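You operate a simulated robot arm through the tools that you are given. There is no shell and no other tool. Be economical: measure what you need, move in short steps, check, and stop when the job is done.

Carry out the task below with a simulated two-armed robot. There is one attempt and no reset: what you move stays moved.

## Task
Drop one sachet from the upper clear chute into the blue chest drawer.
Fine: push the brown chute slider back in and shut the drawer. Where these are worked on the way, their far stop is far enough and under half their travel is too little: brown chute slider.

The check looks at the end state, three seconds after you hand in, the way a careful person would. Anything else that was tipped, shoved, dropped, spilled or broken makes it a failure.

## Robot
Two 7-joint arms with two-finger parallel grippers on one trunk, on a base that drives. Base frame: it is fixed to the floor where the robot stands at the start and does not move with it; the origin is under the middle of the robot, x ahead of it, y to its left, z up; the surface under the hand at the start is at about z = 0.83. Units: m, degrees, N and s.
The left shoulder is at the start at [0.02, 0.113, 1.472], the right one opposite. With the tool pointing down near the work surface each hand reaches from about 0.1 to 0.46 m from the robot's upright axis, wherever it stands, measured 20 degrees to its own side. Places, roughly: blue chest drawer [0.4, 0.1, 1.3]; brown chute slider [1.6, -0.2, 1.3]; gds drawer blue [0.4, 0.1, 1.3]; purple chute slider [1.6, -0.4, 0.8]; sachet [1.5, -0.5, 0.75]; white chest drawer [0.5, 0, 1.3]. Payload 1.57 kg a hand.
The TCP of each hand is the grasp point between the finger pads, 0.03 m short of the fingertips. In the tool frame z runs along the fingers and y along their closing line. The gripper opens to 0.08 m. The fingers are 0.017 m wide and 0.012 m thick; the gripper's body (0.04 by 0.082 m) begins 0.08 m behind the TCP.
Orientation is that of the tool frame in the base frame, as a unit quaternion [x, y, z, w]. With the fingers straight down and closing along the base's y, the tool's x points along the base's -x, its y along +y and its z along -z.

## Interface
- The arms move only by the tool step_arm. It takes "left_deltas", "right_deltas" or both (then of equal length, played together; a hand with none holds still); each is a list of rows, each a list of 7 numbers: the shift along the base's x, y, z in units of 30 mm (1.0 is 30 mm), then the turn, a rotation vector about the base's x, y, z in units of 4 degrees (1.0 is 4 degrees), then the gripper command, from -1 (shut) to 1 (fully open), values between in proportion. In form: [[tx, ty, tz, wx, wy, wz, claw], ...]. A call has 1 to 10 rows; each row shifts and turns the commanded pose from where the row before left it. A call with a number of a shift or a turn outside -1 to 1 is refused whole. Each row takes 0.2 s and may step no farther than 0.05 m and 8.6 degrees from the row before; otherwise, or with a gripper value out of range, the whole call is refused. Where a pose cannot be reached the arm comes as near as it can. A force on the tool above 40 N (or 10 N above the force at the start of the call, whichever is more), or a blocked arm, ends the call early, and 0.2 s more pass. Each finger travels about 0.045 m/s and halts on what it meets, pressing with about 43 N; the grip force reading is that of the motor and also rises with nothing between the fingers. The clock runs only during rows and for 0.2 s after the last one: add rows that do not move to give the fingers time. The reply holds the time, the measured pose of the TCP, the force on the tool along the base axes, the opening and the grip force, in the units named above and with some noise, with the torque about the TCP (base axes, N m) and any sound that the robot's microphone picked up.
- Cameras (640 x 400 px; columns grow to the right, rows downward): "scene" is now at [0.1011, -0.0228, 1.6139]; the picture's right is [-0.24, -0.97, 0.00], its down [-0.39, 0.10, -0.92] and it looks along [0.89, -0.22, -0.40] (base axes); focal length 214 px, centre (320, 200). "left" rides on the left gripper at [0.072, 0.007, -0.122] in its tool frame; the picture's right is [-0.09, 1.00, 0.00], its down [-0.84, -0.08, -0.54] and it looks along [-0.54, -0.05, 0.84] (tool axes); focal length 238 px, centre (320, 200). "right" rides on the right gripper at [0.072, -0.007, -0.122] in its tool frame; the picture's right is [0.09, 1.00, 0.00], its down [-0.84, 0.08, -0.54] and it looks along [-0.54, 0.05, 0.84] (tool axes); focal length 238 px, centre (320, 200).
- snapshot(camera): a new picture of that camera. The clock stands still meanwhile.
- slide_trunk(by): slides the trunk up (or, below 0, down) by that many m; the arms and the scene camera ride with it, the base frame stays. It gives what a move gives, with no picture.
- steer(legs): drives the robot by 1 to 6 legs, each [ahead, left, turn to the left] in m, m and degrees, along the robot's own axes; the way and the turn of a leg run together, so that a leg with both is an arc; at most 1.5 m and 180 degrees a leg. The arms and the cameras ride along, it lands a little off, and it stops where it bumps. It gives what a move gives.
- aim_head(pan, tilt): turns the head with the scene camera to pan (to the left, within 80 degrees either way) and tilt (down, from -29 to 69), counted from straight ahead of the robot. It gives what a move gives.
- probe_pixels(camera, pixels): for up to 12 pixels [column, row] of the newest picture of that camera ("zoom" is the newest enlarged one), the place [x, y, z] in the base frame of the surface seen there, good to about 0.002 m. The clock stands still meanwhile.
- enlarge(camera, box): a new picture of the part [left, top, right, bottom] of that camera's present view, enlarged. The clock stands still meanwhile.
- close_job(): hands the job in; it is judged then, once.

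Keep the steps short. Do not move on a guess: measure, check each grasp and each placing, and mend mistakes. In all there are 80 turns and 78 pictures (those below and enlarged ones count). Leave the grippers open and the arms clear of the work at the hand-in unless told otherwise, and finish with a single line.

The tools are called after "Emit:" as a command line: name --argument value ..., lists and objects as JSON in quotes. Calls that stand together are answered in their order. step_arm: Moves the arms, as the interface text tells. Its arguments: {"type":"object","properties":{"left_deltas":{"type":"array","items":{"type":"array","items":{"type":"number"}}},"right_deltas":{"type":"array","items":{"type":"array","items":{"type":"number"}}}},"required":[]} The other tools are called the same way: slide_trunk (by) slides the trunk up or down; steer (legs) drives the base; aim_head (pan, tilt) turns the head that bears the scene camera; snapshot (camera) takes a picture; probe_pixels (camera, pixels) gives the place of the surface under pixels of a picture; enlarge (camera, box) takes an enlarged picture of a part of a camera's view; close_job () hands the job in.

At the start:

```text
time_s: 0.0
left_ee_pos: [0.3279, 0.0879, 1.5694]
left_tool_rot: [0.0, 1.0, -0.001, 0.0]
left_ft_force: [-0.5, 0.0, 0.7]
left_wrist_torque: [0.01, 0.01, 0.0]
left_grip_width: 0.0801
left_finger_force: 0.1
right_ee_pos: [0.2745, -0.1998, 1.601]
right_tool_rot: [-0.001, 1.0, 0.0, 0.0]
right_ft_force: [0.7, -0.3, 0.8]
right_wrist_torque: [0.01, -0.04, -0.01]
right_grip_width: 0.08
right_finger_force: 0.1
trunk travel left (down, up): [-0.525, 0.045]
robot x, y, heading: [-0.0002, -0.0005, -0.3]
head pan, tilt: [-13.9, 23.8]
```

scene: 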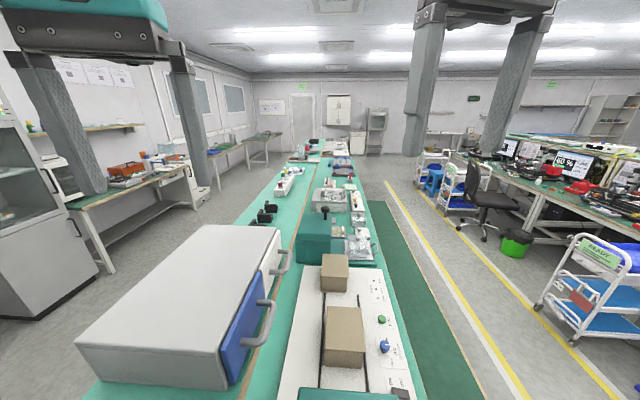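
right: 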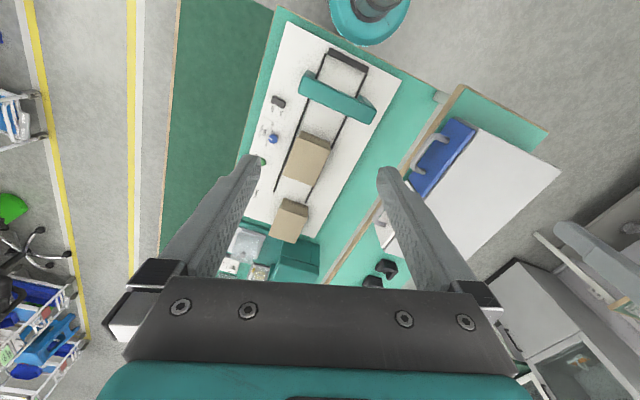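
left: 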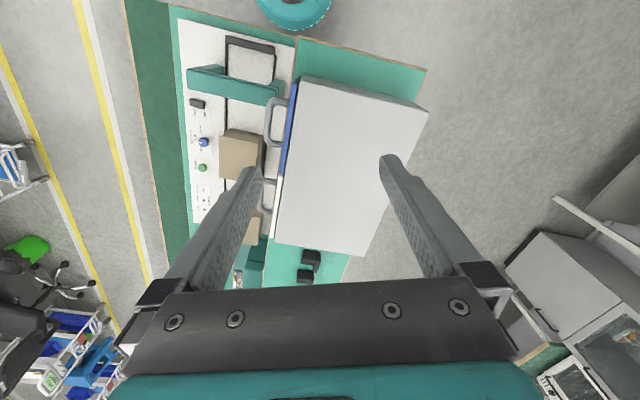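

I see a chest with a blue drawer front (about px 245,330) on the bench and, farther off, items along the bench. I'll enlarge the far part to find the chutes.

Emit:
enlarge --camera "scene" --box '[230, 120, 420, 290]'

Emit:
probe_pixels --camera "scene" --pixels '[[240, 335], [270, 315], [285, 258], [180, 300], [80, 345], [228, 383], [340, 335], [330, 205], [315, 240], [350, 240], [268, 210], [340, 385]]'

```text
2.35 times, centred on (325, 205) of scene
```

zoom: 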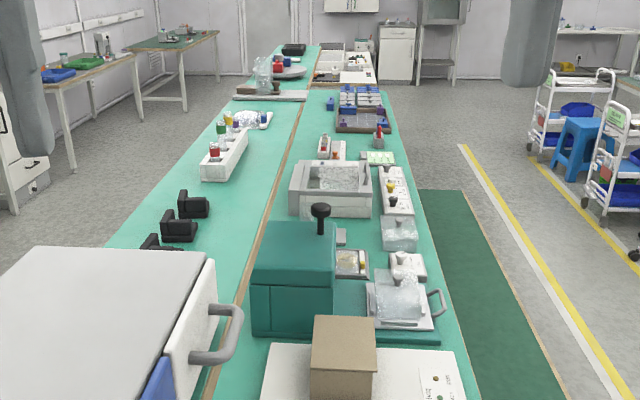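

```text
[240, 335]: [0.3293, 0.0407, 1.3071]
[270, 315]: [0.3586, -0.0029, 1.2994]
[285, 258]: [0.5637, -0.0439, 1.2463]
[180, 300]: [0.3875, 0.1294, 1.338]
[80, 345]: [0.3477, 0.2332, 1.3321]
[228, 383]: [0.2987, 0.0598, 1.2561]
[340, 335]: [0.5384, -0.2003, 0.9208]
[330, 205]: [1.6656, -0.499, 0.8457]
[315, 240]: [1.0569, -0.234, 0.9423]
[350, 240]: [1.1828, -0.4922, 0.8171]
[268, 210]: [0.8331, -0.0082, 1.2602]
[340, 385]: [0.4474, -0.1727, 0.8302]
```

The clear thing at zoom (265,75) may be the chute; let me probe around there and look closer.

Emit:
probe_pixels --camera "zoom" --pixels '[[265, 75], [262, 90], [275, 88], [245, 90], [245, 118], [330, 190], [355, 260], [400, 230], [400, 300], [320, 215], [360, 120], [225, 150]]'

Emit:
enlarge --camera "scene" --box '[270, 130, 380, 200]'

Emit:
enlarge --camera "scene" --box '[290, 180, 390, 270]'

```text
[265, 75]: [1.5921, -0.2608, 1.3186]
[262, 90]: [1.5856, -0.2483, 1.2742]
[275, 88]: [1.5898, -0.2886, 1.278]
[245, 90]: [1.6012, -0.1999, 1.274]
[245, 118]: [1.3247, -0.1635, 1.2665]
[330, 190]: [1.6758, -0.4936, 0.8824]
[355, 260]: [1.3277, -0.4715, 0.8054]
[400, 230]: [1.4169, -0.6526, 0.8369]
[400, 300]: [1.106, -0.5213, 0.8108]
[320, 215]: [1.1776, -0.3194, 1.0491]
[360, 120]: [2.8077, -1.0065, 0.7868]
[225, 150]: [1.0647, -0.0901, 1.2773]
```

```text
5.71 times, centred on (325, 165) of scene
```

zoom: 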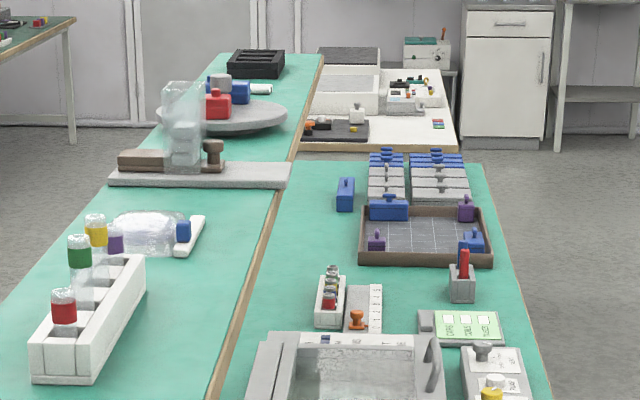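

```text
4.44 times, centred on (340, 225) of scene
```

zoom: 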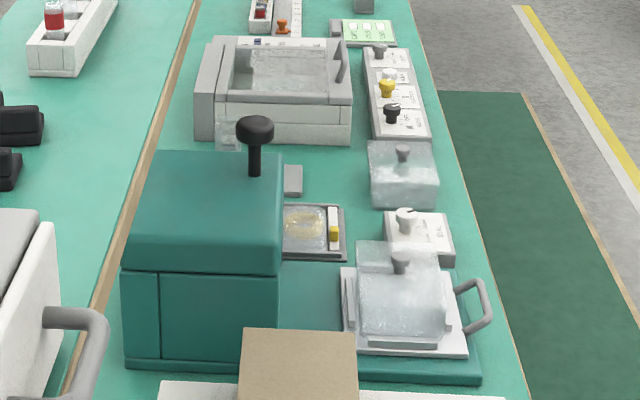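

The upper chute (clear, brown slider, knob) is at about [1.59,-0.25,1.3] on the raised left shelf. I'll measure the bench edges and look at the floor to the left.

Emit:
probe_pixels --camera "scene" --pixels '[[227, 220], [262, 178], [270, 165], [100, 395], [250, 392], [385, 230], [370, 195], [420, 330], [290, 165], [180, 215], [230, 180], [205, 226]]'

Emit:
aim_head --pan 0 --tilt 60

Emit:
snapshot --camera "scene"

```text
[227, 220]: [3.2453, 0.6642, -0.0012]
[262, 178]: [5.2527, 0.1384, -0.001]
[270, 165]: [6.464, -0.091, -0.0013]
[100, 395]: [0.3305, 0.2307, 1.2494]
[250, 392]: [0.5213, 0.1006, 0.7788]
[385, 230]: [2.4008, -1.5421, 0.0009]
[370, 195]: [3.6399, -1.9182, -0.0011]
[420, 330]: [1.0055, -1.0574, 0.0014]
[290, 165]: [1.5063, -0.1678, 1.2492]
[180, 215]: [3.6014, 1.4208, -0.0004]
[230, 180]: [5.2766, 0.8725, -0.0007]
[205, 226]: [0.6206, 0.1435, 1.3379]
```

```text
time_s: 1.0
left_ee_pos: [0.3276, 0.0881, 1.5696]
left_tool_rot: [0.0, 1.0, -0.001, -0.001]
left_ft_force: [0.8, -0.3, 0.9]
left_wrist_torque: [0.03, -0.04, -0.02]
left_grip_width: 0.08
left_finger_force: 0.1
right_ee_pos: [0.2751, -0.1996, 1.6002]
right_tool_rot: [-0.001, 1.0, 0.0, 0.0]
right_ft_force: [0.0, -0.2, 0.5]
right_wrist_torque: [0.02, -0.01, 0.0]
right_grip_width: 0.08
right_finger_force: 0.1
trunk travel left (down, up): [-0.525, 0.045]
robot x, y, heading: [0.0003, 0.0004, 0.1]
head pan, tilt: [0.0, 60.0]
```

```text
71 pictures are left
```

scene: 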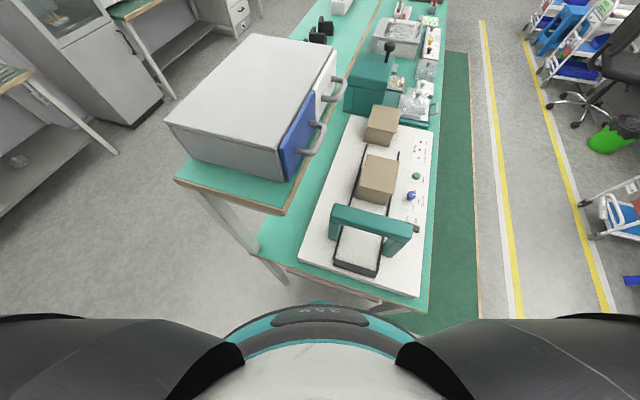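

Measure shelf and lower bench edges.

Emit:
probe_pixels --camera "scene" --pixels '[[183, 183], [283, 207], [296, 12], [375, 20], [258, 252], [424, 303], [440, 80], [340, 65], [275, 212], [310, 95], [322, 135], [290, 160]]'

Emit:
enlarge --camera "scene" --box '[250, 40, 370, 190]'

```text
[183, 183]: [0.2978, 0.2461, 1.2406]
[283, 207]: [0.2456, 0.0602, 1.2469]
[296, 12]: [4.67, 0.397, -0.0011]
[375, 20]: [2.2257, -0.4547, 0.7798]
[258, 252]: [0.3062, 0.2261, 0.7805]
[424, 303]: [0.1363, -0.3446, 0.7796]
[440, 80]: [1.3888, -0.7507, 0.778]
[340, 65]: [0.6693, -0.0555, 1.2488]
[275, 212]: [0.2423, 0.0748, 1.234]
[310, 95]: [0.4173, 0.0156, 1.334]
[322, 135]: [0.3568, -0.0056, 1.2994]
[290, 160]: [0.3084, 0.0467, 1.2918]
```

```text
2.67 times, centred on (310, 115) of scene
```

zoom: 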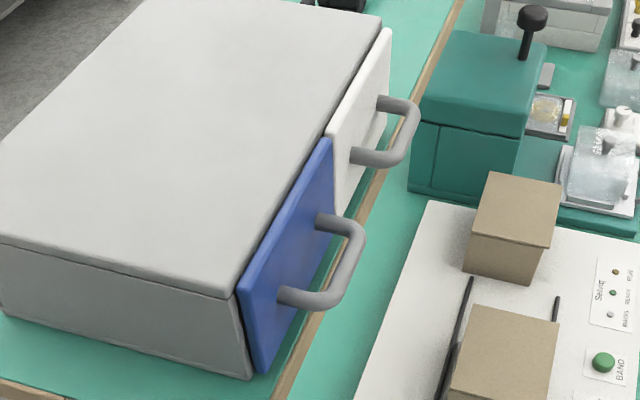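

Chest and shelf are turned about -16° . Handle of the blue drawer is a horizontal U at zoom (345,265). Measure it precisely.

Emit:
probe_pixels --camera "zoom" --pixels '[[290, 297], [325, 221], [318, 299], [335, 285], [348, 265], [357, 240], [350, 226], [265, 370], [262, 330], [240, 300], [330, 142], [325, 265]]'

Emit:
snapshot --camera "left"

```text
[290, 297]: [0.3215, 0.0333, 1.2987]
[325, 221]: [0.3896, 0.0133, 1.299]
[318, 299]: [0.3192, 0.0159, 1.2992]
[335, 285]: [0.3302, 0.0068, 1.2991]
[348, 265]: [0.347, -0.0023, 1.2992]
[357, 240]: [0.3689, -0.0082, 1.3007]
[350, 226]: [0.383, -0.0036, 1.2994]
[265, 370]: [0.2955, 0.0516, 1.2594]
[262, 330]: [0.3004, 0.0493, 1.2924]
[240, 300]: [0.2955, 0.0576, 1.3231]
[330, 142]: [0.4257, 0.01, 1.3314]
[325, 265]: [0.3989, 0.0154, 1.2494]
```

```text
69 pictures are left
```

left: 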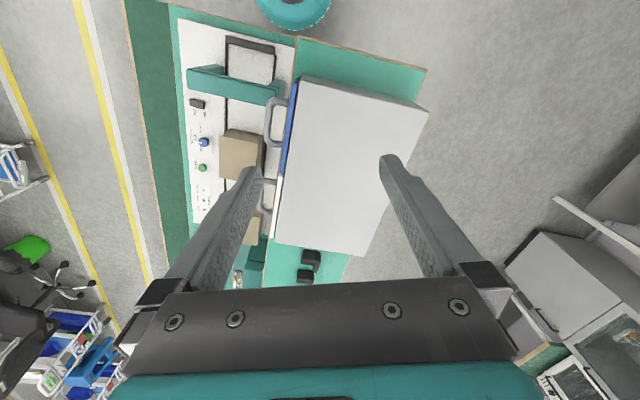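

Handle bar centre ≈ (0.348,-0.003,1.293), face 0.037 behind it. I'll move the left arm aside and bring the right hand above the handle, yawed -16°, gripper at ~0.03.

Emit:
step_arm --left_deltas '[[-0.6, 1, 0, 0, 0, 0, 1], [-0.6, 1, 0, 0, 0, 0, 1], [-0.6, 1, 0, 0, 0, 0, 1], [-0.6, 1, 0, 0, 0, 0, 1], [-0.6, 1, 0, 0, 0, 0, 1], [0, 0, 0, 0, 0, 0, 1], [0, 0, 0, 0, 0, 0, 1], [0, 0, 0, 0, 0, 0, 1]]' --right_deltas '[[0.304, 0.819, -0.5, 0, 0, -0.5, -0.25], [0.304, 0.819, -0.5, 0, 0, -0.5, -0.25], [0.304, 0.819, -0.5, 0, 0, -0.5, -0.25], [0.304, 0.819, -0.5, 0, 0, -0.5, -0.25], [0.304, 0.819, -0.5, 0, 0, -0.5, -0.25], [0.304, 0.819, -0.5, 0, 0, -0.5, -0.25], [0.304, 0.819, -0.5, 0, 0, -0.5, -0.25], [0.304, 0.819, -0.5, 0, 0, -0.5, -0.25]]'

Emit:
snapshot --camera "right"

```text
time_s: 2.8
left_ee_pos: [0.2373, 0.2394, 1.5705]
left_tool_rot: [-0.001, 1.0, -0.001, -0.001]
left_ft_force: [0.7, 0.6, -0.8]
left_wrist_torque: [-0.02, 0.0, 0.02]
left_grip_width: 0.0799
left_finger_force: 0.1
right_ee_pos: [0.3487, -0.0008, 1.4792]
right_tool_rot: [0.14, 0.99, 0.0, 0.0]
right_ft_force: [0.2, 0.9, -0.1]
right_wrist_torque: [-0.02, 0.04, -0.03]
right_grip_width: 0.0301
right_finger_force: 0.0
trunk travel left (down, up): [-0.525, 0.045]
robot x, y, heading: [0.0023, 0.0013, -0.0]
head pan, tilt: [0.0, 60.0]
```

```text
68 pictures are left
```

right: 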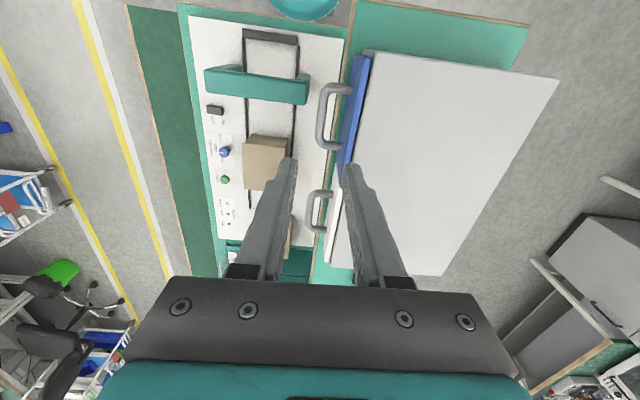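

Aligned with the chest. Re-measure the bar from this view before descending.

Emit:
probe_pixels --camera "right" --pixels '[[319, 105], [321, 125], [320, 115], [323, 95], [340, 88], [340, 147], [344, 118]]'

```text
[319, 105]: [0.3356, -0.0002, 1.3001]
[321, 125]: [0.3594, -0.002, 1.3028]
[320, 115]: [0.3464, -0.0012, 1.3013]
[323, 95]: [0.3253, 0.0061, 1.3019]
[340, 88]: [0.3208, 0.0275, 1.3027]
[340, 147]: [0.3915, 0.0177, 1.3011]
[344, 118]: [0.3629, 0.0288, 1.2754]
```

Bar matches. Descend to z≈1.302.

Emit:
step_arm --right_deltas '[[0, -0.03, -1, 0, 0, 0, -0.25], [0, 0, -1, 0, 0, 0, -0.25], [0, 0, -1, 0, 0, 0, -0.25], [0, 0, -1, 0, 0, 0, -0.25], [0, 0, -1, 0, 0, 0, -0.25], [0, 0, -0.9, 0, 0, 0, -0.25]]'

Emit:
snapshot --camera "right"

```text
time_s: 4.2
left_ee_pos: [0.2374, 0.2372, 1.5706]
left_tool_rot: [0.0, 1.0, -0.001, -0.001]
left_ft_force: [-0.4, -0.5, 0.0]
left_wrist_torque: [0.02, -0.02, 0.02]
left_grip_width: 0.0799
left_finger_force: 0.1
right_ee_pos: [0.3469, -0.0027, 1.3048]
right_tool_rot: [0.139, 0.99, 0.0, 0.0]
right_ft_force: [0.1, 0.7, 0.1]
right_wrist_torque: [0.01, -0.04, 0.01]
right_grip_width: 0.0298
right_finger_force: 0.1
trunk travel left (down, up): [-0.525, 0.045]
robot x, y, heading: [0.0, -0.0052, -0.2]
head pan, tilt: [0.0, 60.0]
```

```text
67 pictures are left
```

right: 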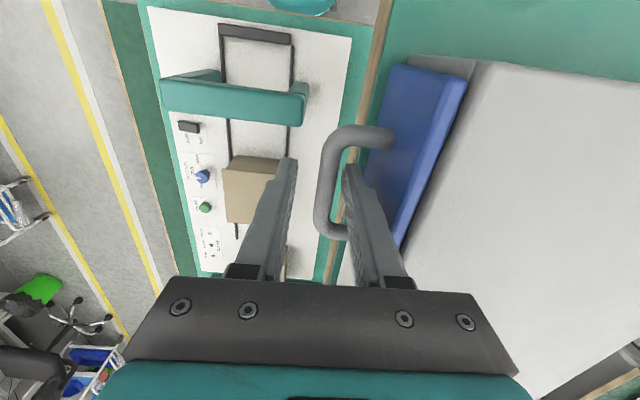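

The bar lies between the fingers. Close.

Emit:
step_arm --right_deltas '[[0, 0, -0.2, 0, 0, 0, -1], [0, 0, 0, 0, 0, 0, -1], [0, 0, 0, 0, 0, 0, -1], [0, 0, 0, 0, 0, 0, -1]]'

```text
time_s: 5.2
left_ee_pos: [0.2374, 0.2386, 1.5703]
left_tool_rot: [0.0, 1.0, -0.001, 0.0]
left_ft_force: [0.4, -0.4, -0.4]
left_wrist_torque: [0.02, 0.0, 0.01]
left_grip_width: 0.0802
left_finger_force: 0.1
right_ee_pos: [0.347, -0.0032, 1.2994]
right_tool_rot: [0.138, 0.99, 0.0, 0.001]
right_ft_force: [0.6, 0.7, 7.5]
right_wrist_torque: [0.07, 0.0, -0.34]
right_grip_width: 0.0114
right_finger_force: 29.1
trunk travel left (down, up): [-0.525, 0.045]
robot x, y, heading: [0.002, -0.0004, 0.1]
head pan, tilt: [0.0, 60.0]
```

Bar held (11 mm). Pull along (-0.28,-0.96).

Emit:
step_arm --right_deltas '[[-0.14, -0.48, 0, 0, 0, 0, -1], [-0.14, -0.48, 0, 0, 0, 0, -1], [-0.14, -0.48, 0, 0, 0, 0, -1], [-0.14, -0.48, 0, 0, 0, 0, -1], [-0.14, -0.48, 0, 0, 0, 0, -1], [-0.14, -0.48, 0, 0, 0, 0, -1], [-0.14, -0.48, 0, 0, 0, 0, -1], [-0.14, -0.48, 0, 0, 0, 0, -1]]'

Emit:
snapshot --camera "scene"

```text
time_s: 7.0
left_ee_pos: [0.233, 0.2389, 1.5715]
left_tool_rot: [0.0, 1.0, -0.001, 0.001]
left_ft_force: [-0.8, 0.2, 1.3]
left_wrist_torque: [0.05, -0.03, -0.01]
left_grip_width: 0.0801
left_finger_force: 0.0
right_ee_pos: [0.3088, -0.1179, 1.2987]
right_tool_rot: [0.139, 0.99, 0.0, 0.001]
right_ft_force: [-13.8, 3.8, 19.0]
right_wrist_torque: [0.09, -0.05, -0.36]
right_grip_width: 0.0117
right_finger_force: 29.1
trunk travel left (down, up): [-0.525, 0.045]
robot x, y, heading: [-0.0023, -0.002, -0.1]
head pan, tilt: [0.0, 60.0]
```

```text
66 pictures are left
```

scene: 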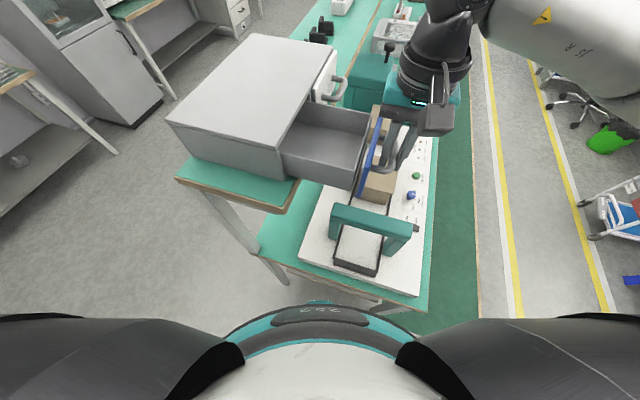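

Drawer is open 0.12 m and empty. Release and lift straight up.

Emit:
step_arm --right_deltas '[[0, 0, 0, 0, 0, 0, -0.25], [0, 0, 0, 0, 0, 0, -0.25], [0, 0, 0, 0, 0, 0, -0.25], [0, 0, 1, 0, 0, 0, -0.25], [0, 0, 1, 0, 0, 0, -0.25], [0, 0, 1, 0, 0, 0, -0.25], [0, 0, 1, 0, 0, 0, -0.25], [0, 0, 1, 0, 0, 0, -0.25], [-0.5, -0.5, 1, 0, 0, 0, -0.25], [-0.5, -0.5, 1, 0, 0, 0, -0.25]]'

Emit:
aim_head --pan 60 --tilt 45

Emit:
snapshot --camera "scene"

```text
time_s: 9.2
left_ee_pos: [0.2348, 0.2378, 1.5707]
left_tool_rot: [0.0, 1.0, -0.002, 0.001]
left_ft_force: [-0.9, 0.5, 0.4]
left_wrist_torque: [-0.03, -0.01, 0.0]
left_grip_width: 0.0802
left_finger_force: 0.0
right_ee_pos: [0.2824, -0.1467, 1.5081]
right_tool_rot: [0.139, 0.99, 0.0, 0.0]
right_ft_force: [-0.6, 0.6, 0.2]
right_wrist_torque: [0.0, -0.02, 0.01]
right_grip_width: 0.03
right_finger_force: 0.1
trunk travel left (down, up): [-0.525, 0.045]
robot x, y, heading: [-0.0028, -0.0044, 0.0]
head pan, tilt: [0.0, 60.0]
```

```text
time_s: 10.5
left_ee_pos: [0.2375, 0.2377, 1.5711]
left_tool_rot: [0.0, 1.0, 0.0, -0.001]
left_ft_force: [0.9, -0.7, -0.6]
left_wrist_torque: [-0.03, 0.02, 0.02]
left_grip_width: 0.0798
left_finger_force: 0.1
right_ee_pos: [0.2831, -0.1463, 1.5074]
right_tool_rot: [0.139, 0.99, 0.0, 0.0]
right_ft_force: [-0.6, 0.8, -0.7]
right_wrist_torque: [-0.02, -0.01, 0.02]
right_grip_width: 0.03
right_finger_force: 0.1
trunk travel left (down, up): [-0.525, 0.045]
robot x, y, heading: [-0.0008, -0.0032, -0.3]
head pan, tilt: [60.0, 45.0]
```

```text
65 pictures are left
```

scene: 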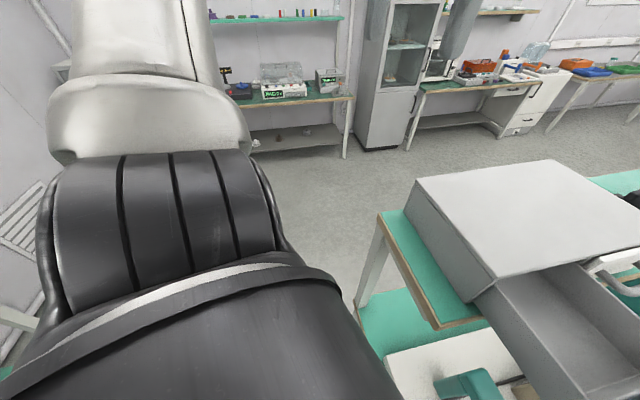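

There is a corridor left of the shelf. Measure the furniture fronts on its far side.

Emit:
probe_pixels --camera "scene" --pixels '[[360, 148], [400, 148], [408, 145], [345, 155], [525, 130], [265, 158], [380, 95], [500, 130], [545, 128]]'

```text
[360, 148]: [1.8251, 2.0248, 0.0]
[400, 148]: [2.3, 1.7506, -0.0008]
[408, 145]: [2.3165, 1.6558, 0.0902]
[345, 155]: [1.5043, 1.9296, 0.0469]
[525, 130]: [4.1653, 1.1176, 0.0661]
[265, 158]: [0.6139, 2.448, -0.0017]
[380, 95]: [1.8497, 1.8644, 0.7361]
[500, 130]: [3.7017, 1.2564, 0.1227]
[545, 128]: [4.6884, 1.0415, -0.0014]
```

Corridor is wide. Back off, go left, along the shelf and turn to face the chute from the left side.

Emit:
steer --legs '[[-0.3, 0, 0], [0, 0.9, 0], [1.2, 0, 0], [1.0, 0, 0], [0, 0, -106], [0.45, 0, 0]]'

Emit:
aim_head --pan 0 --tilt 35

Emit:
snapshot --camera "scene"

```text
time_s: 34.1
left_ee_pos: [1.9502, 0.1677, 1.5706]
left_tool_rot: [0.793, 0.609, 0.0, -0.001]
left_ft_force: [-0.8, 0.9, 0.5]
left_wrist_torque: [0.01, 0.0, -0.01]
left_grip_width: 0.0801
left_finger_force: 0.0
right_ee_pos: [1.5661, 0.2234, 1.5076]
right_tool_rot: [0.87, 0.493, 0.0, 0.0]
right_ft_force: [0.2, -0.5, 0.3]
right_wrist_torque: [0.01, -0.01, -0.03]
right_grip_width: 0.0302
right_finger_force: 0.1
trunk travel left (down, up): [-0.525, 0.045]
robot x, y, heading: [1.7822, 0.4575, -104.6]
head pan, tilt: [60.0, 45.0]
```

```text
time_s: 35.4
left_ee_pos: [1.9509, 0.1693, 1.5707]
left_tool_rot: [0.793, 0.609, 0.0, -0.001]
left_ft_force: [0.3, 0.1, -0.5]
left_wrist_torque: [0.04, 0.03, -0.02]
left_grip_width: 0.0803
left_finger_force: 0.1
right_ee_pos: [1.567, 0.2246, 1.5066]
right_tool_rot: [0.87, 0.493, 0.0, 0.0]
right_ft_force: [0.5, 0.4, -0.4]
right_wrist_torque: [0.01, 0.0, -0.05]
right_grip_width: 0.0299
right_finger_force: 0.1
trunk travel left (down, up): [-0.525, 0.045]
robot x, y, heading: [1.778, 0.4595, -104.6]
head pan, tilt: [0.0, 35.0]
```

```text
64 pictures are left
```

scene: 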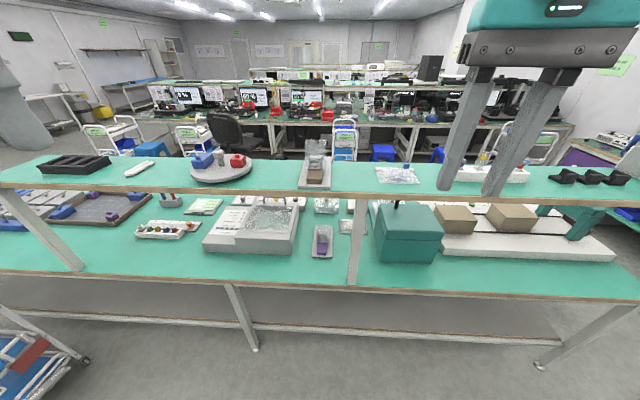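

Upper chute at px (315,165). Enlarge and probe.

Emit:
enlarge --camera "scene" --box '[275, 130, 355, 200]'

Emit:
probe_pixels --camera "zoom" --pixels '[[320, 155], [316, 260], [320, 220], [240, 330], [410, 330], [320, 330], [345, 165], [260, 190], [385, 180], [320, 360]]'

```text
5.71 times, centred on (315, 165) of scene
```

zoom: 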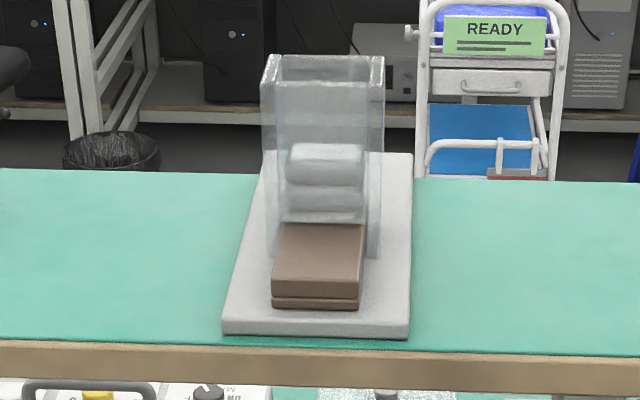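

```text
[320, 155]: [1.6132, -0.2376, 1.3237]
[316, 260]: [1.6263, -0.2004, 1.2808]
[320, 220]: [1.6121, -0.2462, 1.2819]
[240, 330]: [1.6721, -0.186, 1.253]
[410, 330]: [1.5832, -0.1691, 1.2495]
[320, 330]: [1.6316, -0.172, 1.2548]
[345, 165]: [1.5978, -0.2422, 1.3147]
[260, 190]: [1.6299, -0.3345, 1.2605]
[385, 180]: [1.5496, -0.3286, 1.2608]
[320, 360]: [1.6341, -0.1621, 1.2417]
```

The tower stands on a plate, slider runs across the shelf (toward me), sachets stacked above. Check the lower bench edge before moving closer.

Emit:
probe_pixels --camera "scene" --pixels '[[320, 286], [250, 281], [320, 193], [340, 325], [235, 290]]'

Emit:
snapshot --camera "right"

```text
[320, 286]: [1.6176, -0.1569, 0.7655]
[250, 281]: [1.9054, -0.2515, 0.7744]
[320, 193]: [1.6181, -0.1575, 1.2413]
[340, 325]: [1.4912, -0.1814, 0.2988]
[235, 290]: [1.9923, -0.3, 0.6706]
```

```text
62 pictures are left
```

right: 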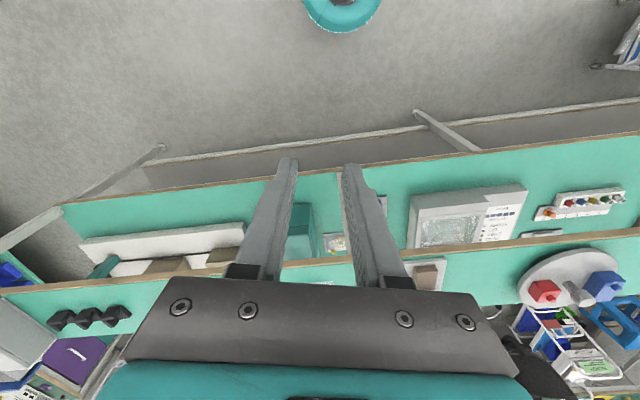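

Both edges are at the same line, 0.637 m ahead. Drive 0.39 ahead and 0.1 left with a small heading correction.

Emit:
steer --legs '[[0, 0.1, -1.2], [0.385, 0, 0]]'

Emit:
snapshot --camera "scene"

Emit:
snapshot --camera "right"

```text
time_s: 38.5
left_ee_pos: [1.935, -0.2267, 1.5717]
left_tool_rot: [0.799, 0.601, -0.001, -0.001]
left_ft_force: [0.5, -0.2, 0.2]
left_wrist_torque: [0.0, 0.01, -0.03]
left_grip_width: 0.08
left_finger_force: 0.0
right_ee_pos: [1.553, -0.1644, 1.5068]
right_tool_rot: [0.875, 0.484, 0.0, 0.0]
right_ft_force: [0.3, 0.0, -0.2]
right_wrist_torque: [0.0, 0.05, 0.0]
right_grip_width: 0.0302
right_finger_force: 0.0
trunk travel left (down, up): [-0.525, 0.045]
robot x, y, heading: [1.7709, 0.0628, -106.3]
head pan, tilt: [0.0, 35.0]
```

```text
61 pictures are left
```

scene: 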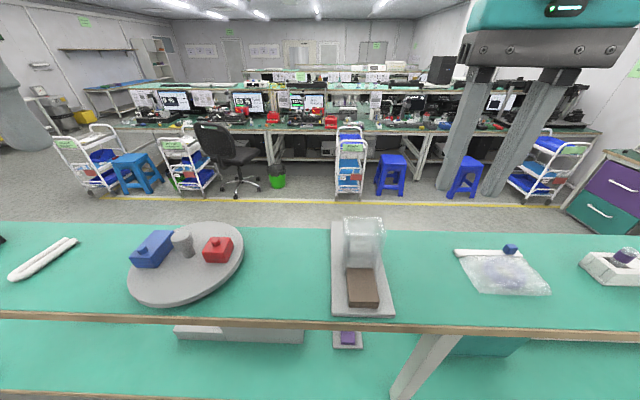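

```text
60 pictures are left
```

right: 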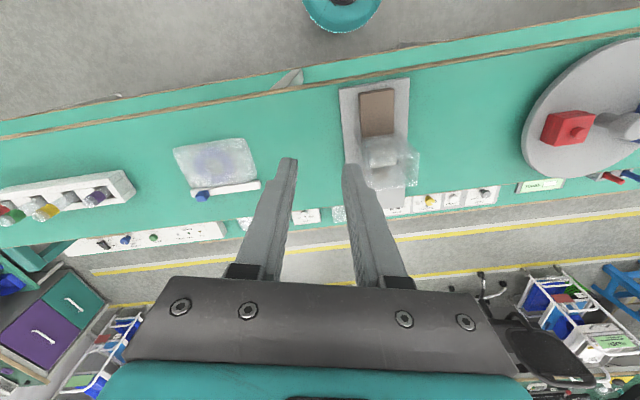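

Now enlarge the chute from both views.

Emit:
enlarge --camera "scene" --box '[300, 205, 420, 325]'

Emit:
enlarge --camera "right" --box '[320, 65, 440, 225]'

```text
3.33 times, centred on (360, 265) of scene
```

zoom: 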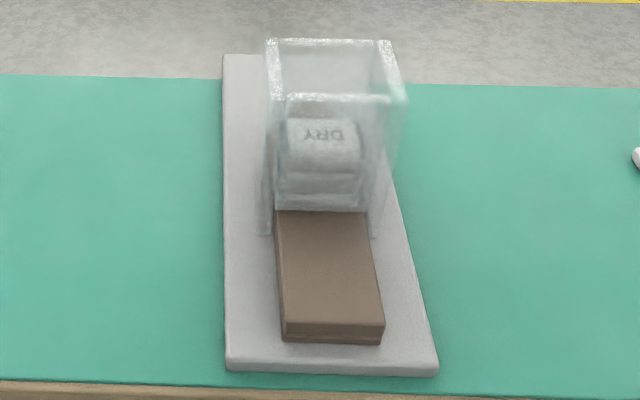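

```text
2.50 times, centred on (380, 145) of right
```

zoom: 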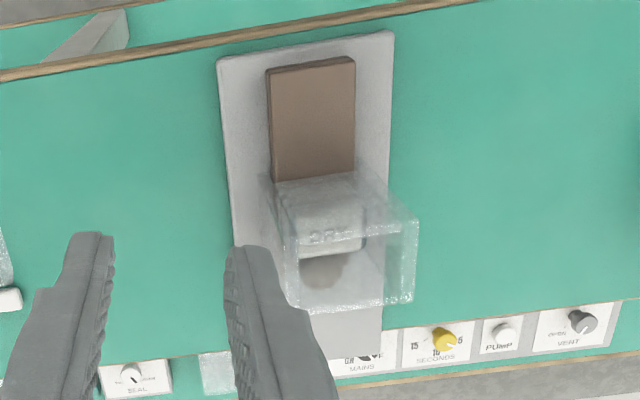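

A round thing shows behind the clear tower at zoom (323,270), probably the knob. Measure the parts; then step aside 0.6 m to see the chute from the side.

Emit:
probe_pixels --camera "zoom" --pixels '[[323, 270], [312, 70], [275, 68], [350, 62], [278, 175], [352, 170], [330, 205], [345, 340], [222, 62], [392, 35], [410, 215], [412, 300]]'

Emit:
steer --legs '[[-0.08, 0, 0], [0, -0.6, 0]]'

Emit:
aim_head --pan 55 --tilt 25

Emit:
snapshot --camera "scene"

```text
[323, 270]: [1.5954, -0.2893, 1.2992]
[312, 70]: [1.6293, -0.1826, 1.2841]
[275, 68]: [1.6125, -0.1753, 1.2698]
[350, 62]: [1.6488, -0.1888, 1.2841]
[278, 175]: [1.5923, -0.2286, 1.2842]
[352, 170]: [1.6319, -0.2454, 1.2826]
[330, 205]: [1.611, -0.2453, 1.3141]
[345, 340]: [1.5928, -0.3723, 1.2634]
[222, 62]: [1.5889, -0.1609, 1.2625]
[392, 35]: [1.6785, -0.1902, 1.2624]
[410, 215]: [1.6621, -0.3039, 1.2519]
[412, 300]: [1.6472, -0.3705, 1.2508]
```

```text
time_s: 42.5
left_ee_pos: [1.3868, 0.0141, 1.5711]
left_tool_rot: [0.798, 0.602, 0.0, -0.001]
left_ft_force: [-0.3, -0.6, 0.1]
left_wrist_torque: [-0.02, 0.05, 0.01]
left_grip_width: 0.0801
left_finger_force: 0.1
right_ee_pos: [1.0035, 0.0759, 1.5067]
right_tool_rot: [0.874, 0.486, 0.0, 0.001]
right_ft_force: [-0.2, -0.4, 0.2]
right_wrist_torque: [-0.04, -0.01, -0.04]
right_grip_width: 0.0302
right_finger_force: 0.0
trunk travel left (down, up): [-0.525, 0.045]
robot x, y, heading: [1.2246, 0.3039, -106.0]
head pan, tilt: [0.0, 35.0]
```

```text
time_s: 43.8
left_ee_pos: [1.3858, 0.0136, 1.5708]
left_tool_rot: [0.798, 0.602, -0.001, -0.001]
left_ft_force: [-0.1, -0.1, 0.0]
left_wrist_torque: [-0.03, -0.02, 0.03]
left_grip_width: 0.08
left_finger_force: 0.1
right_ee_pos: [1.003, 0.0771, 1.5062]
right_tool_rot: [0.874, 0.485, 0.0, 0.0]
right_ft_force: [-0.5, 0.0, 0.4]
right_wrist_torque: [-0.02, -0.04, -0.01]
right_grip_width: 0.0301
right_finger_force: 0.1
trunk travel left (down, up): [-0.525, 0.045]
robot x, y, heading: [1.22, 0.3063, -105.9]
head pan, tilt: [55.0, 25.0]
```

```text
57 pictures are left
```

scene: 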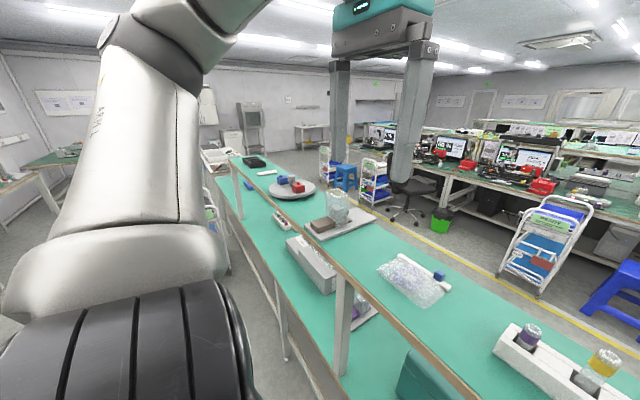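

Enlarge around the chute (335,215).

Emit:
enlarge --camera "scene" --box '[295, 180, 385, 245]'

Emit:
enlarge --camera "scene" --box '[330, 280, 390, 335]'

```text
6.15 times, centred on (340, 212) of scene
```

zoom: 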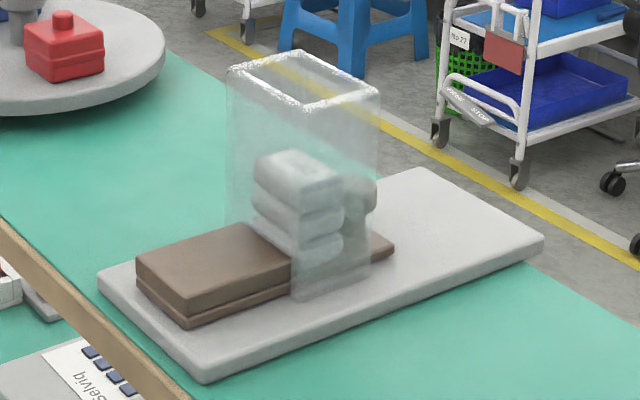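

```text
7.27 times, centred on (360, 308) of scene
```

zoom: 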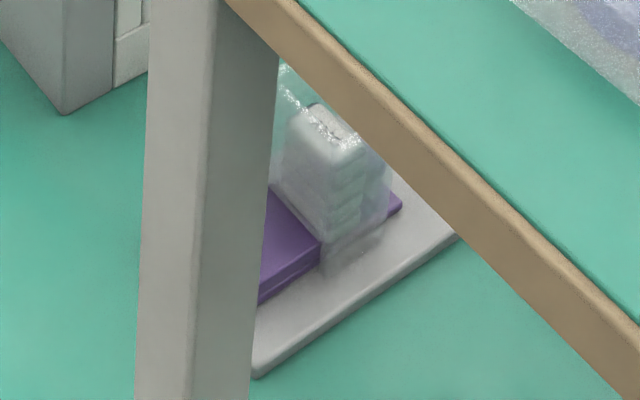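

Now clear: a thin tongue with a raised block on my side and a knob at the far end. Pulling the knob away (-v) carries the bottom sachet out the far side. Measure tower top, knob and sachets.

Emit:
enlarge --camera "scene" --box '[295, 180, 385, 245]'

Emit:
probe_pixels --camera "zoom" --pixels '[[366, 180], [360, 225], [385, 245], [378, 90], [232, 72], [306, 105], [300, 53], [340, 290], [395, 240], [325, 245], [300, 165], [540, 240]]'

```text
6.15 times, centred on (340, 212) of scene
```

zoom: 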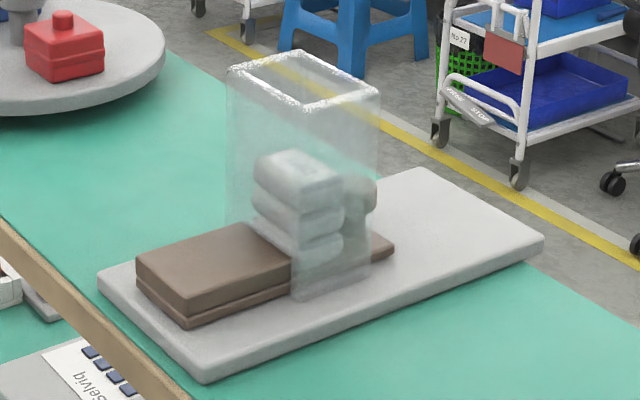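

```text
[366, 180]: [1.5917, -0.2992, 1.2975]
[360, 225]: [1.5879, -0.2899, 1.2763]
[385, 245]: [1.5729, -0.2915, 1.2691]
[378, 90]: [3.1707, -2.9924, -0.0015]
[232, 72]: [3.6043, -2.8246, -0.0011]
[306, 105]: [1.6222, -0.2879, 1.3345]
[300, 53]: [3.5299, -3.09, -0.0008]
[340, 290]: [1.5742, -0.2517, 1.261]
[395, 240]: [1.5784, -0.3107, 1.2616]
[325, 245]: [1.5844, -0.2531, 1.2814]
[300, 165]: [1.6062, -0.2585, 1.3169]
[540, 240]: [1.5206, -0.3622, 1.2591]
```

Tower top is about z 1.36; knob cap at about (1.596,-0.295,1.30). Go back in front of the chute, slightly more to the left and closer.

Emit:
steer --legs '[[0, 0.645, 0], [0.09, 0, 0]]'

Emit:
aim_head --pan -18 --tilt 45

Emit:
step_arm --right_deltas '[[0, 0, 0, 0, 0, 1, -0.25], [0, 0, 0, 0, 0, 1, -0.25], [0, 0, 0, 0, 0, 1, -0.25], [0, 0, 0, 0, 0, 1, -0.25], [0, 0, 0, 0, 0, 0, -0.25]]'

Emit:
snapshot --camera "scene"

Emit:
snapshot --camera "right"

```text
time_s: 48.1
left_ee_pos: [1.984, -0.2518, 1.5711]
left_tool_rot: [0.799, 0.601, 0.0, 0.0]
left_ft_force: [0.7, -0.2, 0.1]
left_wrist_torque: [-0.02, -0.03, 0.03]
left_grip_width: 0.0798
left_finger_force: 0.1
right_ee_pos: [1.6016, -0.1881, 1.508]
right_tool_rot: [0.875, 0.484, 0.001, 0.0]
right_ft_force: [-0.7, 0.0, -0.1]
right_wrist_torque: [0.03, -0.01, 0.02]
right_grip_width: 0.0299
right_finger_force: 0.1
trunk travel left (down, up): [-0.525, 0.045]
robot x, y, heading: [1.8207, 0.0431, -106.2]
head pan, tilt: [55.0, 25.0]
```

```text
time_s: 49.5
left_ee_pos: [1.9839, -0.2516, 1.571]
left_tool_rot: [0.799, 0.601, -0.001, 0.0]
left_ft_force: [-0.3, 0.1, -0.4]
left_wrist_torque: [0.0, 0.03, -0.01]
left_grip_width: 0.0799
left_finger_force: 0.0
right_ee_pos: [1.6012, -0.1889, 1.5075]
right_tool_rot: [0.875, 0.484, -0.001, 0.001]
right_ft_force: [-0.2, -0.5, -0.5]
right_wrist_torque: [-0.03, 0.0, -0.03]
right_grip_width: 0.0302
right_finger_force: 0.0
trunk travel left (down, up): [-0.525, 0.045]
robot x, y, heading: [1.822, 0.0389, -106.0]
head pan, tilt: [-18.0, 45.0]
```

```text
time_s: 50.8
left_ee_pos: [1.9844, -0.2517, 1.5708]
left_tool_rot: [0.799, 0.601, -0.001, -0.001]
left_ft_force: [0.4, 0.2, -0.1]
left_wrist_torque: [0.05, -0.02, 0.02]
left_grip_width: 0.0799
left_finger_force: 0.1
right_ee_pos: [1.6018, -0.1887, 1.5064]
right_tool_rot: [0.799, 0.602, -0.001, 0.0]
right_ft_force: [-0.4, -0.9, 0.1]
right_wrist_torque: [0.02, -0.02, 0.0]
right_grip_width: 0.0299
right_finger_force: 0.1
trunk travel left (down, up): [-0.525, 0.045]
robot x, y, heading: [1.8174, 0.0419, -106.3]
head pan, tilt: [-18.0, 45.0]
```

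```text
53 pictures are left
```

scene: 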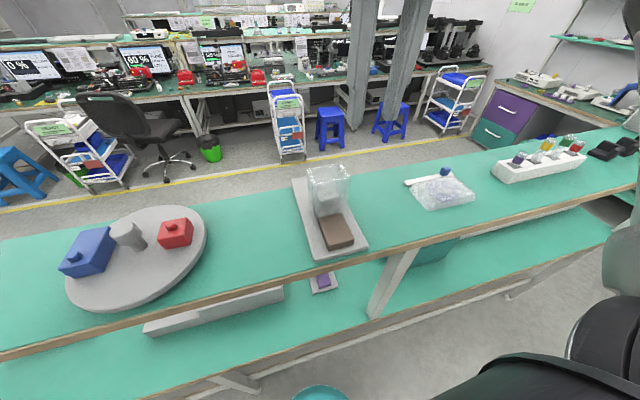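

```text
52 pictures are left
```

right: 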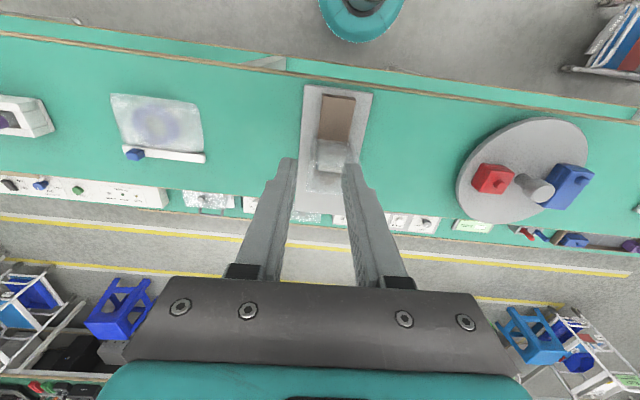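

Aligned with the slider. Move right hand above the knob at z 1.44 and look through the wrist camera.

Emit:
step_arm --right_deltas '[[-0.05, -0.78, -0.44, 0, 0, 0, 0.25], [-0.05, -0.78, -0.44, 0, 0, 0, 0.25], [-0.05, -0.78, -0.44, 0, 0, 0, 0.25], [-0.05, -0.78, -0.44, 0, 0, 0, 0.25], [-0.05, -0.78, -0.44, 0, 0, 0, 0.25], [0, 0, 0, 0, 0, 0, 0.25]]'

Emit:
snapshot --camera "right"

Emit:
enlarge --camera "right" --box '[270, 60, 390, 200]'

```text
time_s: 52.1
left_ee_pos: [1.984, -0.2507, 1.5709]
left_tool_rot: [0.799, 0.601, -0.001, -0.001]
left_ft_force: [-0.2, 0.9, 0.9]
left_wrist_torque: [0.02, -0.01, 0.02]
left_grip_width: 0.0798
left_finger_force: 0.1
right_ee_pos: [1.5944, -0.3049, 1.441]
right_tool_rot: [0.799, 0.601, 0.0, 0.001]
right_ft_force: [-0.8, 0.0, 0.1]
right_wrist_torque: [-0.03, 0.01, -0.01]
right_grip_width: 0.0499
right_finger_force: 0.2
trunk travel left (down, up): [-0.525, 0.045]
robot x, y, heading: [1.8222, 0.0416, -106.0]
head pan, tilt: [-18.0, 45.0]
```

```text
51 pictures are left
```

right: 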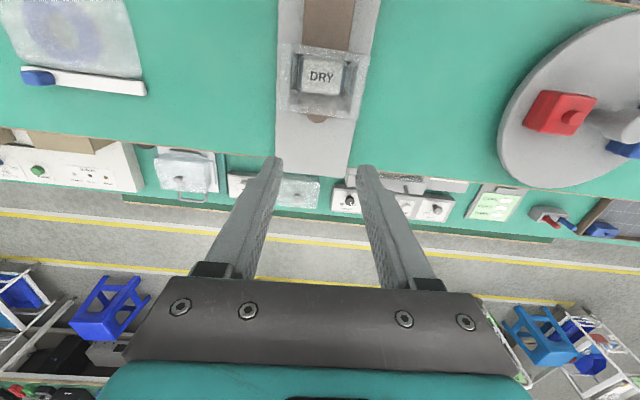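

```text
2.86 times, centred on (330, 130) of right
```

zoom: 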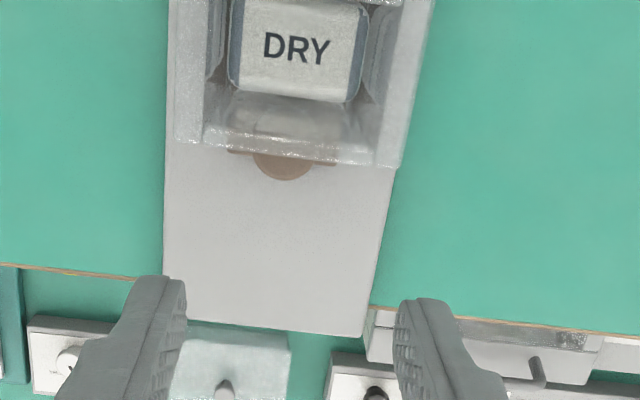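

Knob peeks out behind the tower at zoom (285,168). Probe it and the sachet.

Emit:
probe_pixels --camera "zoom" --pixels '[[285, 170], [262, 165], [308, 165], [285, 178], [235, 152], [333, 164], [285, 148], [285, 125], [232, 45], [360, 60], [298, 50], [260, 315]]'

```text
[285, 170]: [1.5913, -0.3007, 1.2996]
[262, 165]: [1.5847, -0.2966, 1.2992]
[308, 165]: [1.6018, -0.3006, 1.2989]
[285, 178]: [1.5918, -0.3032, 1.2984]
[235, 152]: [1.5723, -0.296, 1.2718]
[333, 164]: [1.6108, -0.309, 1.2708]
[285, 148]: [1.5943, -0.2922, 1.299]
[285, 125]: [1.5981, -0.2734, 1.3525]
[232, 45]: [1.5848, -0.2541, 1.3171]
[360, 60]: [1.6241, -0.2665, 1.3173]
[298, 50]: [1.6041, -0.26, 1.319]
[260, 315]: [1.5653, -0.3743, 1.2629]
```

Knob centre ≈ (1.595,-0.294), top 1.2995; tower back wall clear by 1.4 cm, tower top 1.353. Descend to z 1.307 and grip the knob.

Emit:
step_arm --right_deltas '[[0, 0.13, -0.9, 0, 0, 0, 0.25], [0, 0.1, -0.9, 0, 0, 0, 0.25], [0, 0, -0.9, 0, 0, 0, 0.25], [0, 0, -0.9, 0, 0, 0, 0.25], [0, 0, -0.87, 0, 0, 0, 0.25], [0, 0, 0, 0, 0, 0, -1], [0, 0, 0, 0, 0, 0, -1], [0, 0, 0, 0, 0, 0, -1], [0, 0, 0, 0, 0, 0, -1]]'

Emit:
snapshot --camera "right"

```text
time_s: 54.1
left_ee_pos: [1.9819, -0.2508, 1.5714]
left_tool_rot: [0.799, 0.601, 0.0, 0.0]
left_ft_force: [0.5, 0.2, -0.1]
left_wrist_torque: [0.01, 0.0, -0.01]
left_grip_width: 0.0805
left_finger_force: 0.0
right_ee_pos: [1.5917, -0.2987, 1.3063]
right_tool_rot: [0.799, 0.601, 0.001, 0.0]
right_ft_force: [-8.1, 2.6, -0.9]
right_wrist_torque: [-0.21, 0.29, 0.03]
right_grip_width: 0.0254
right_finger_force: 36.9
trunk travel left (down, up): [-0.525, 0.045]
robot x, y, heading: [1.8243, 0.044, -106.2]
head pan, tilt: [-18.0, 45.0]
```

```text
49 pictures are left
```

right: 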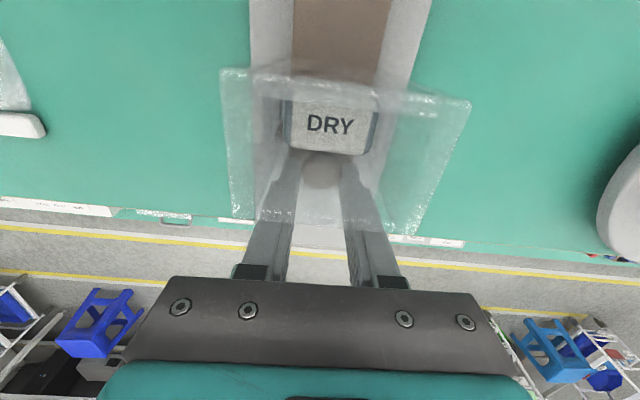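

Knob held (25 mm). Pull along -v, slowly, until the stop.

Emit:
step_arm --right_deltas '[[-0.09, -0.32, 0, 0, 0, 0, -1], [-0.09, -0.32, 0, 0, 0, 0, -1], [-0.09, -0.32, 0, 0, 0, 0, -1], [-0.09, -0.32, 0, 0, 0, 0, -1], [-0.09, -0.32, 0, 0, 0, 0, -1], [0, 0, 0, 0, 0, 0, -1]]'

Emit:
snapshot --camera "right"

```text
time_s: 55.5
left_ee_pos: [1.9795, -0.251, 1.5718]
left_tool_rot: [0.8, 0.6, 0.0, -0.001]
left_ft_force: [-0.2, -1.4, -0.3]
left_wrist_torque: [0.03, 0.0, 0.01]
left_grip_width: 0.0802
left_finger_force: 0.0
right_ee_pos: [1.5771, -0.3455, 1.3066]
right_tool_rot: [0.799, 0.601, 0.0, 0.001]
right_ft_force: [-14.5, 3.7, -1.5]
right_wrist_torque: [0.15, 0.22, 0.08]
right_grip_width: 0.0253
right_finger_force: 36.7
trunk travel left (down, up): [-0.525, 0.045]
robot x, y, heading: [1.8233, 0.0445, -106.0]
head pan, tilt: [-18.0, 45.0]
```

```text
48 pictures are left
```

right: 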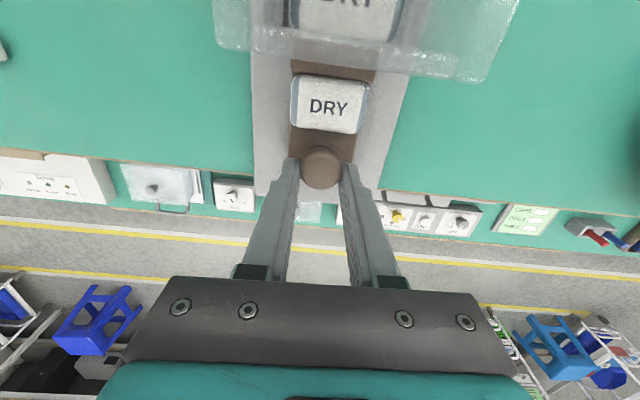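

A sachet has come out fully behind the tower. Pull a little more to find the stop, easing the sideways force.

Emit:
step_arm --right_deltas '[[0.1, -0.25, 0, 0, 0, 0, -1], [0, -0.25, 0, 0, 0, 0, -1], [0, 0, 0, 0, 0, 0, -1]]'

Emit:
snapshot --camera "right"

```text
time_s: 56.4
left_ee_pos: [1.977, -0.2488, 1.572]
left_tool_rot: [0.799, 0.601, 0.001, 0.001]
left_ft_force: [-0.2, -0.3, 1.1]
left_wrist_torque: [-0.01, 0.01, -0.01]
left_grip_width: 0.0802
left_finger_force: 0.0
right_ee_pos: [1.5717, -0.3574, 1.3069]
right_tool_rot: [0.802, 0.597, -0.001, -0.003]
right_ft_force: [-30.2, 12.2, -0.2]
right_wrist_torque: [-0.08, 0.36, 0.09]
right_grip_width: 0.0257
right_finger_force: 36.9
trunk travel left (down, up): [-0.525, 0.045]
robot x, y, heading: [1.8198, 0.0458, -106.1]
head pan, tilt: [-18.0, 45.0]
```

```text
47 pictures are left
```

right: 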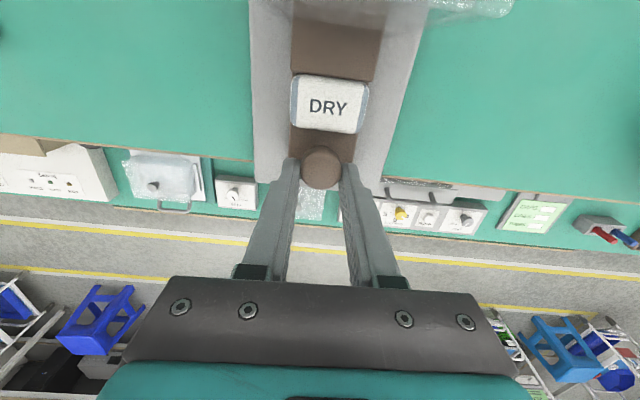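

Sachet fully clear of tower (block visible between). Ease the sideways load, open, and rise to see.

Emit:
step_arm --right_deltas '[[-0.15, 0.1, 0, 0, 0, 0, -1], [0, 0, 0, 0, 0, 0, 0.3], [0, 0, 0, 0, 0, 0, 0.3], [0, 0, 0, 0, 0, 0, 0.3], [0, 0, 0, 0, 0, 0, 0.3], [0, 0, 0.8, 0, 0, 0, 0.3], [0, 0, 0.8, 0, 0, 0, 0.3]]'

Emit:
snapshot --camera "right"

Emit:
enlarge --camera "right" --box '[250, 30, 390, 200]'

```text
time_s: 58.0
left_ee_pos: [1.9834, -0.2517, 1.5709]
left_tool_rot: [0.799, 0.601, -0.001, 0.0]
left_ft_force: [0.1, 0.0, 0.0]
left_wrist_torque: [0.03, 0.0, 0.02]
left_grip_width: 0.0801
left_finger_force: 0.0
right_ee_pos: [1.5786, -0.359, 1.3551]
right_tool_rot: [0.799, 0.601, -0.001, 0.001]
right_ft_force: [0.5, 0.0, 0.7]
right_wrist_torque: [0.01, -0.02, 0.01]
right_grip_width: 0.052
right_finger_force: 0.0
trunk travel left (down, up): [-0.525, 0.045]
robot x, y, heading: [1.8227, 0.0433, -106.5]
head pan, tilt: [-18.0, 45.0]
```

```text
46 pictures are left
```

right: 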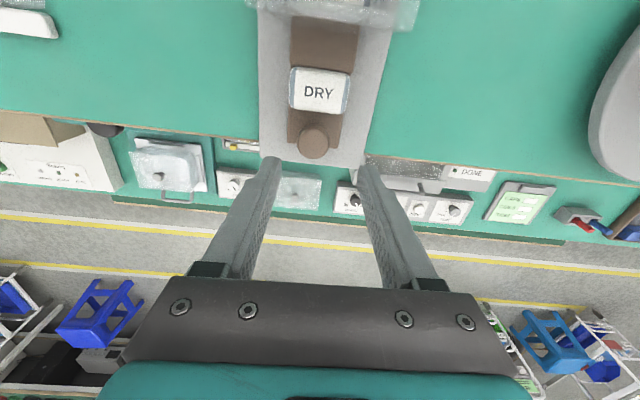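

```text
2.35 times, centred on (320, 115) of right
```

zoom: 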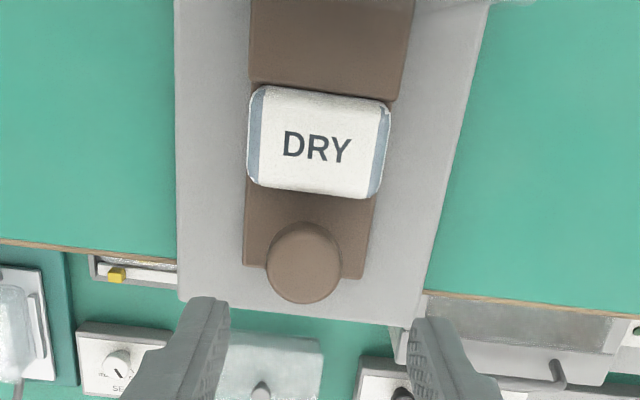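

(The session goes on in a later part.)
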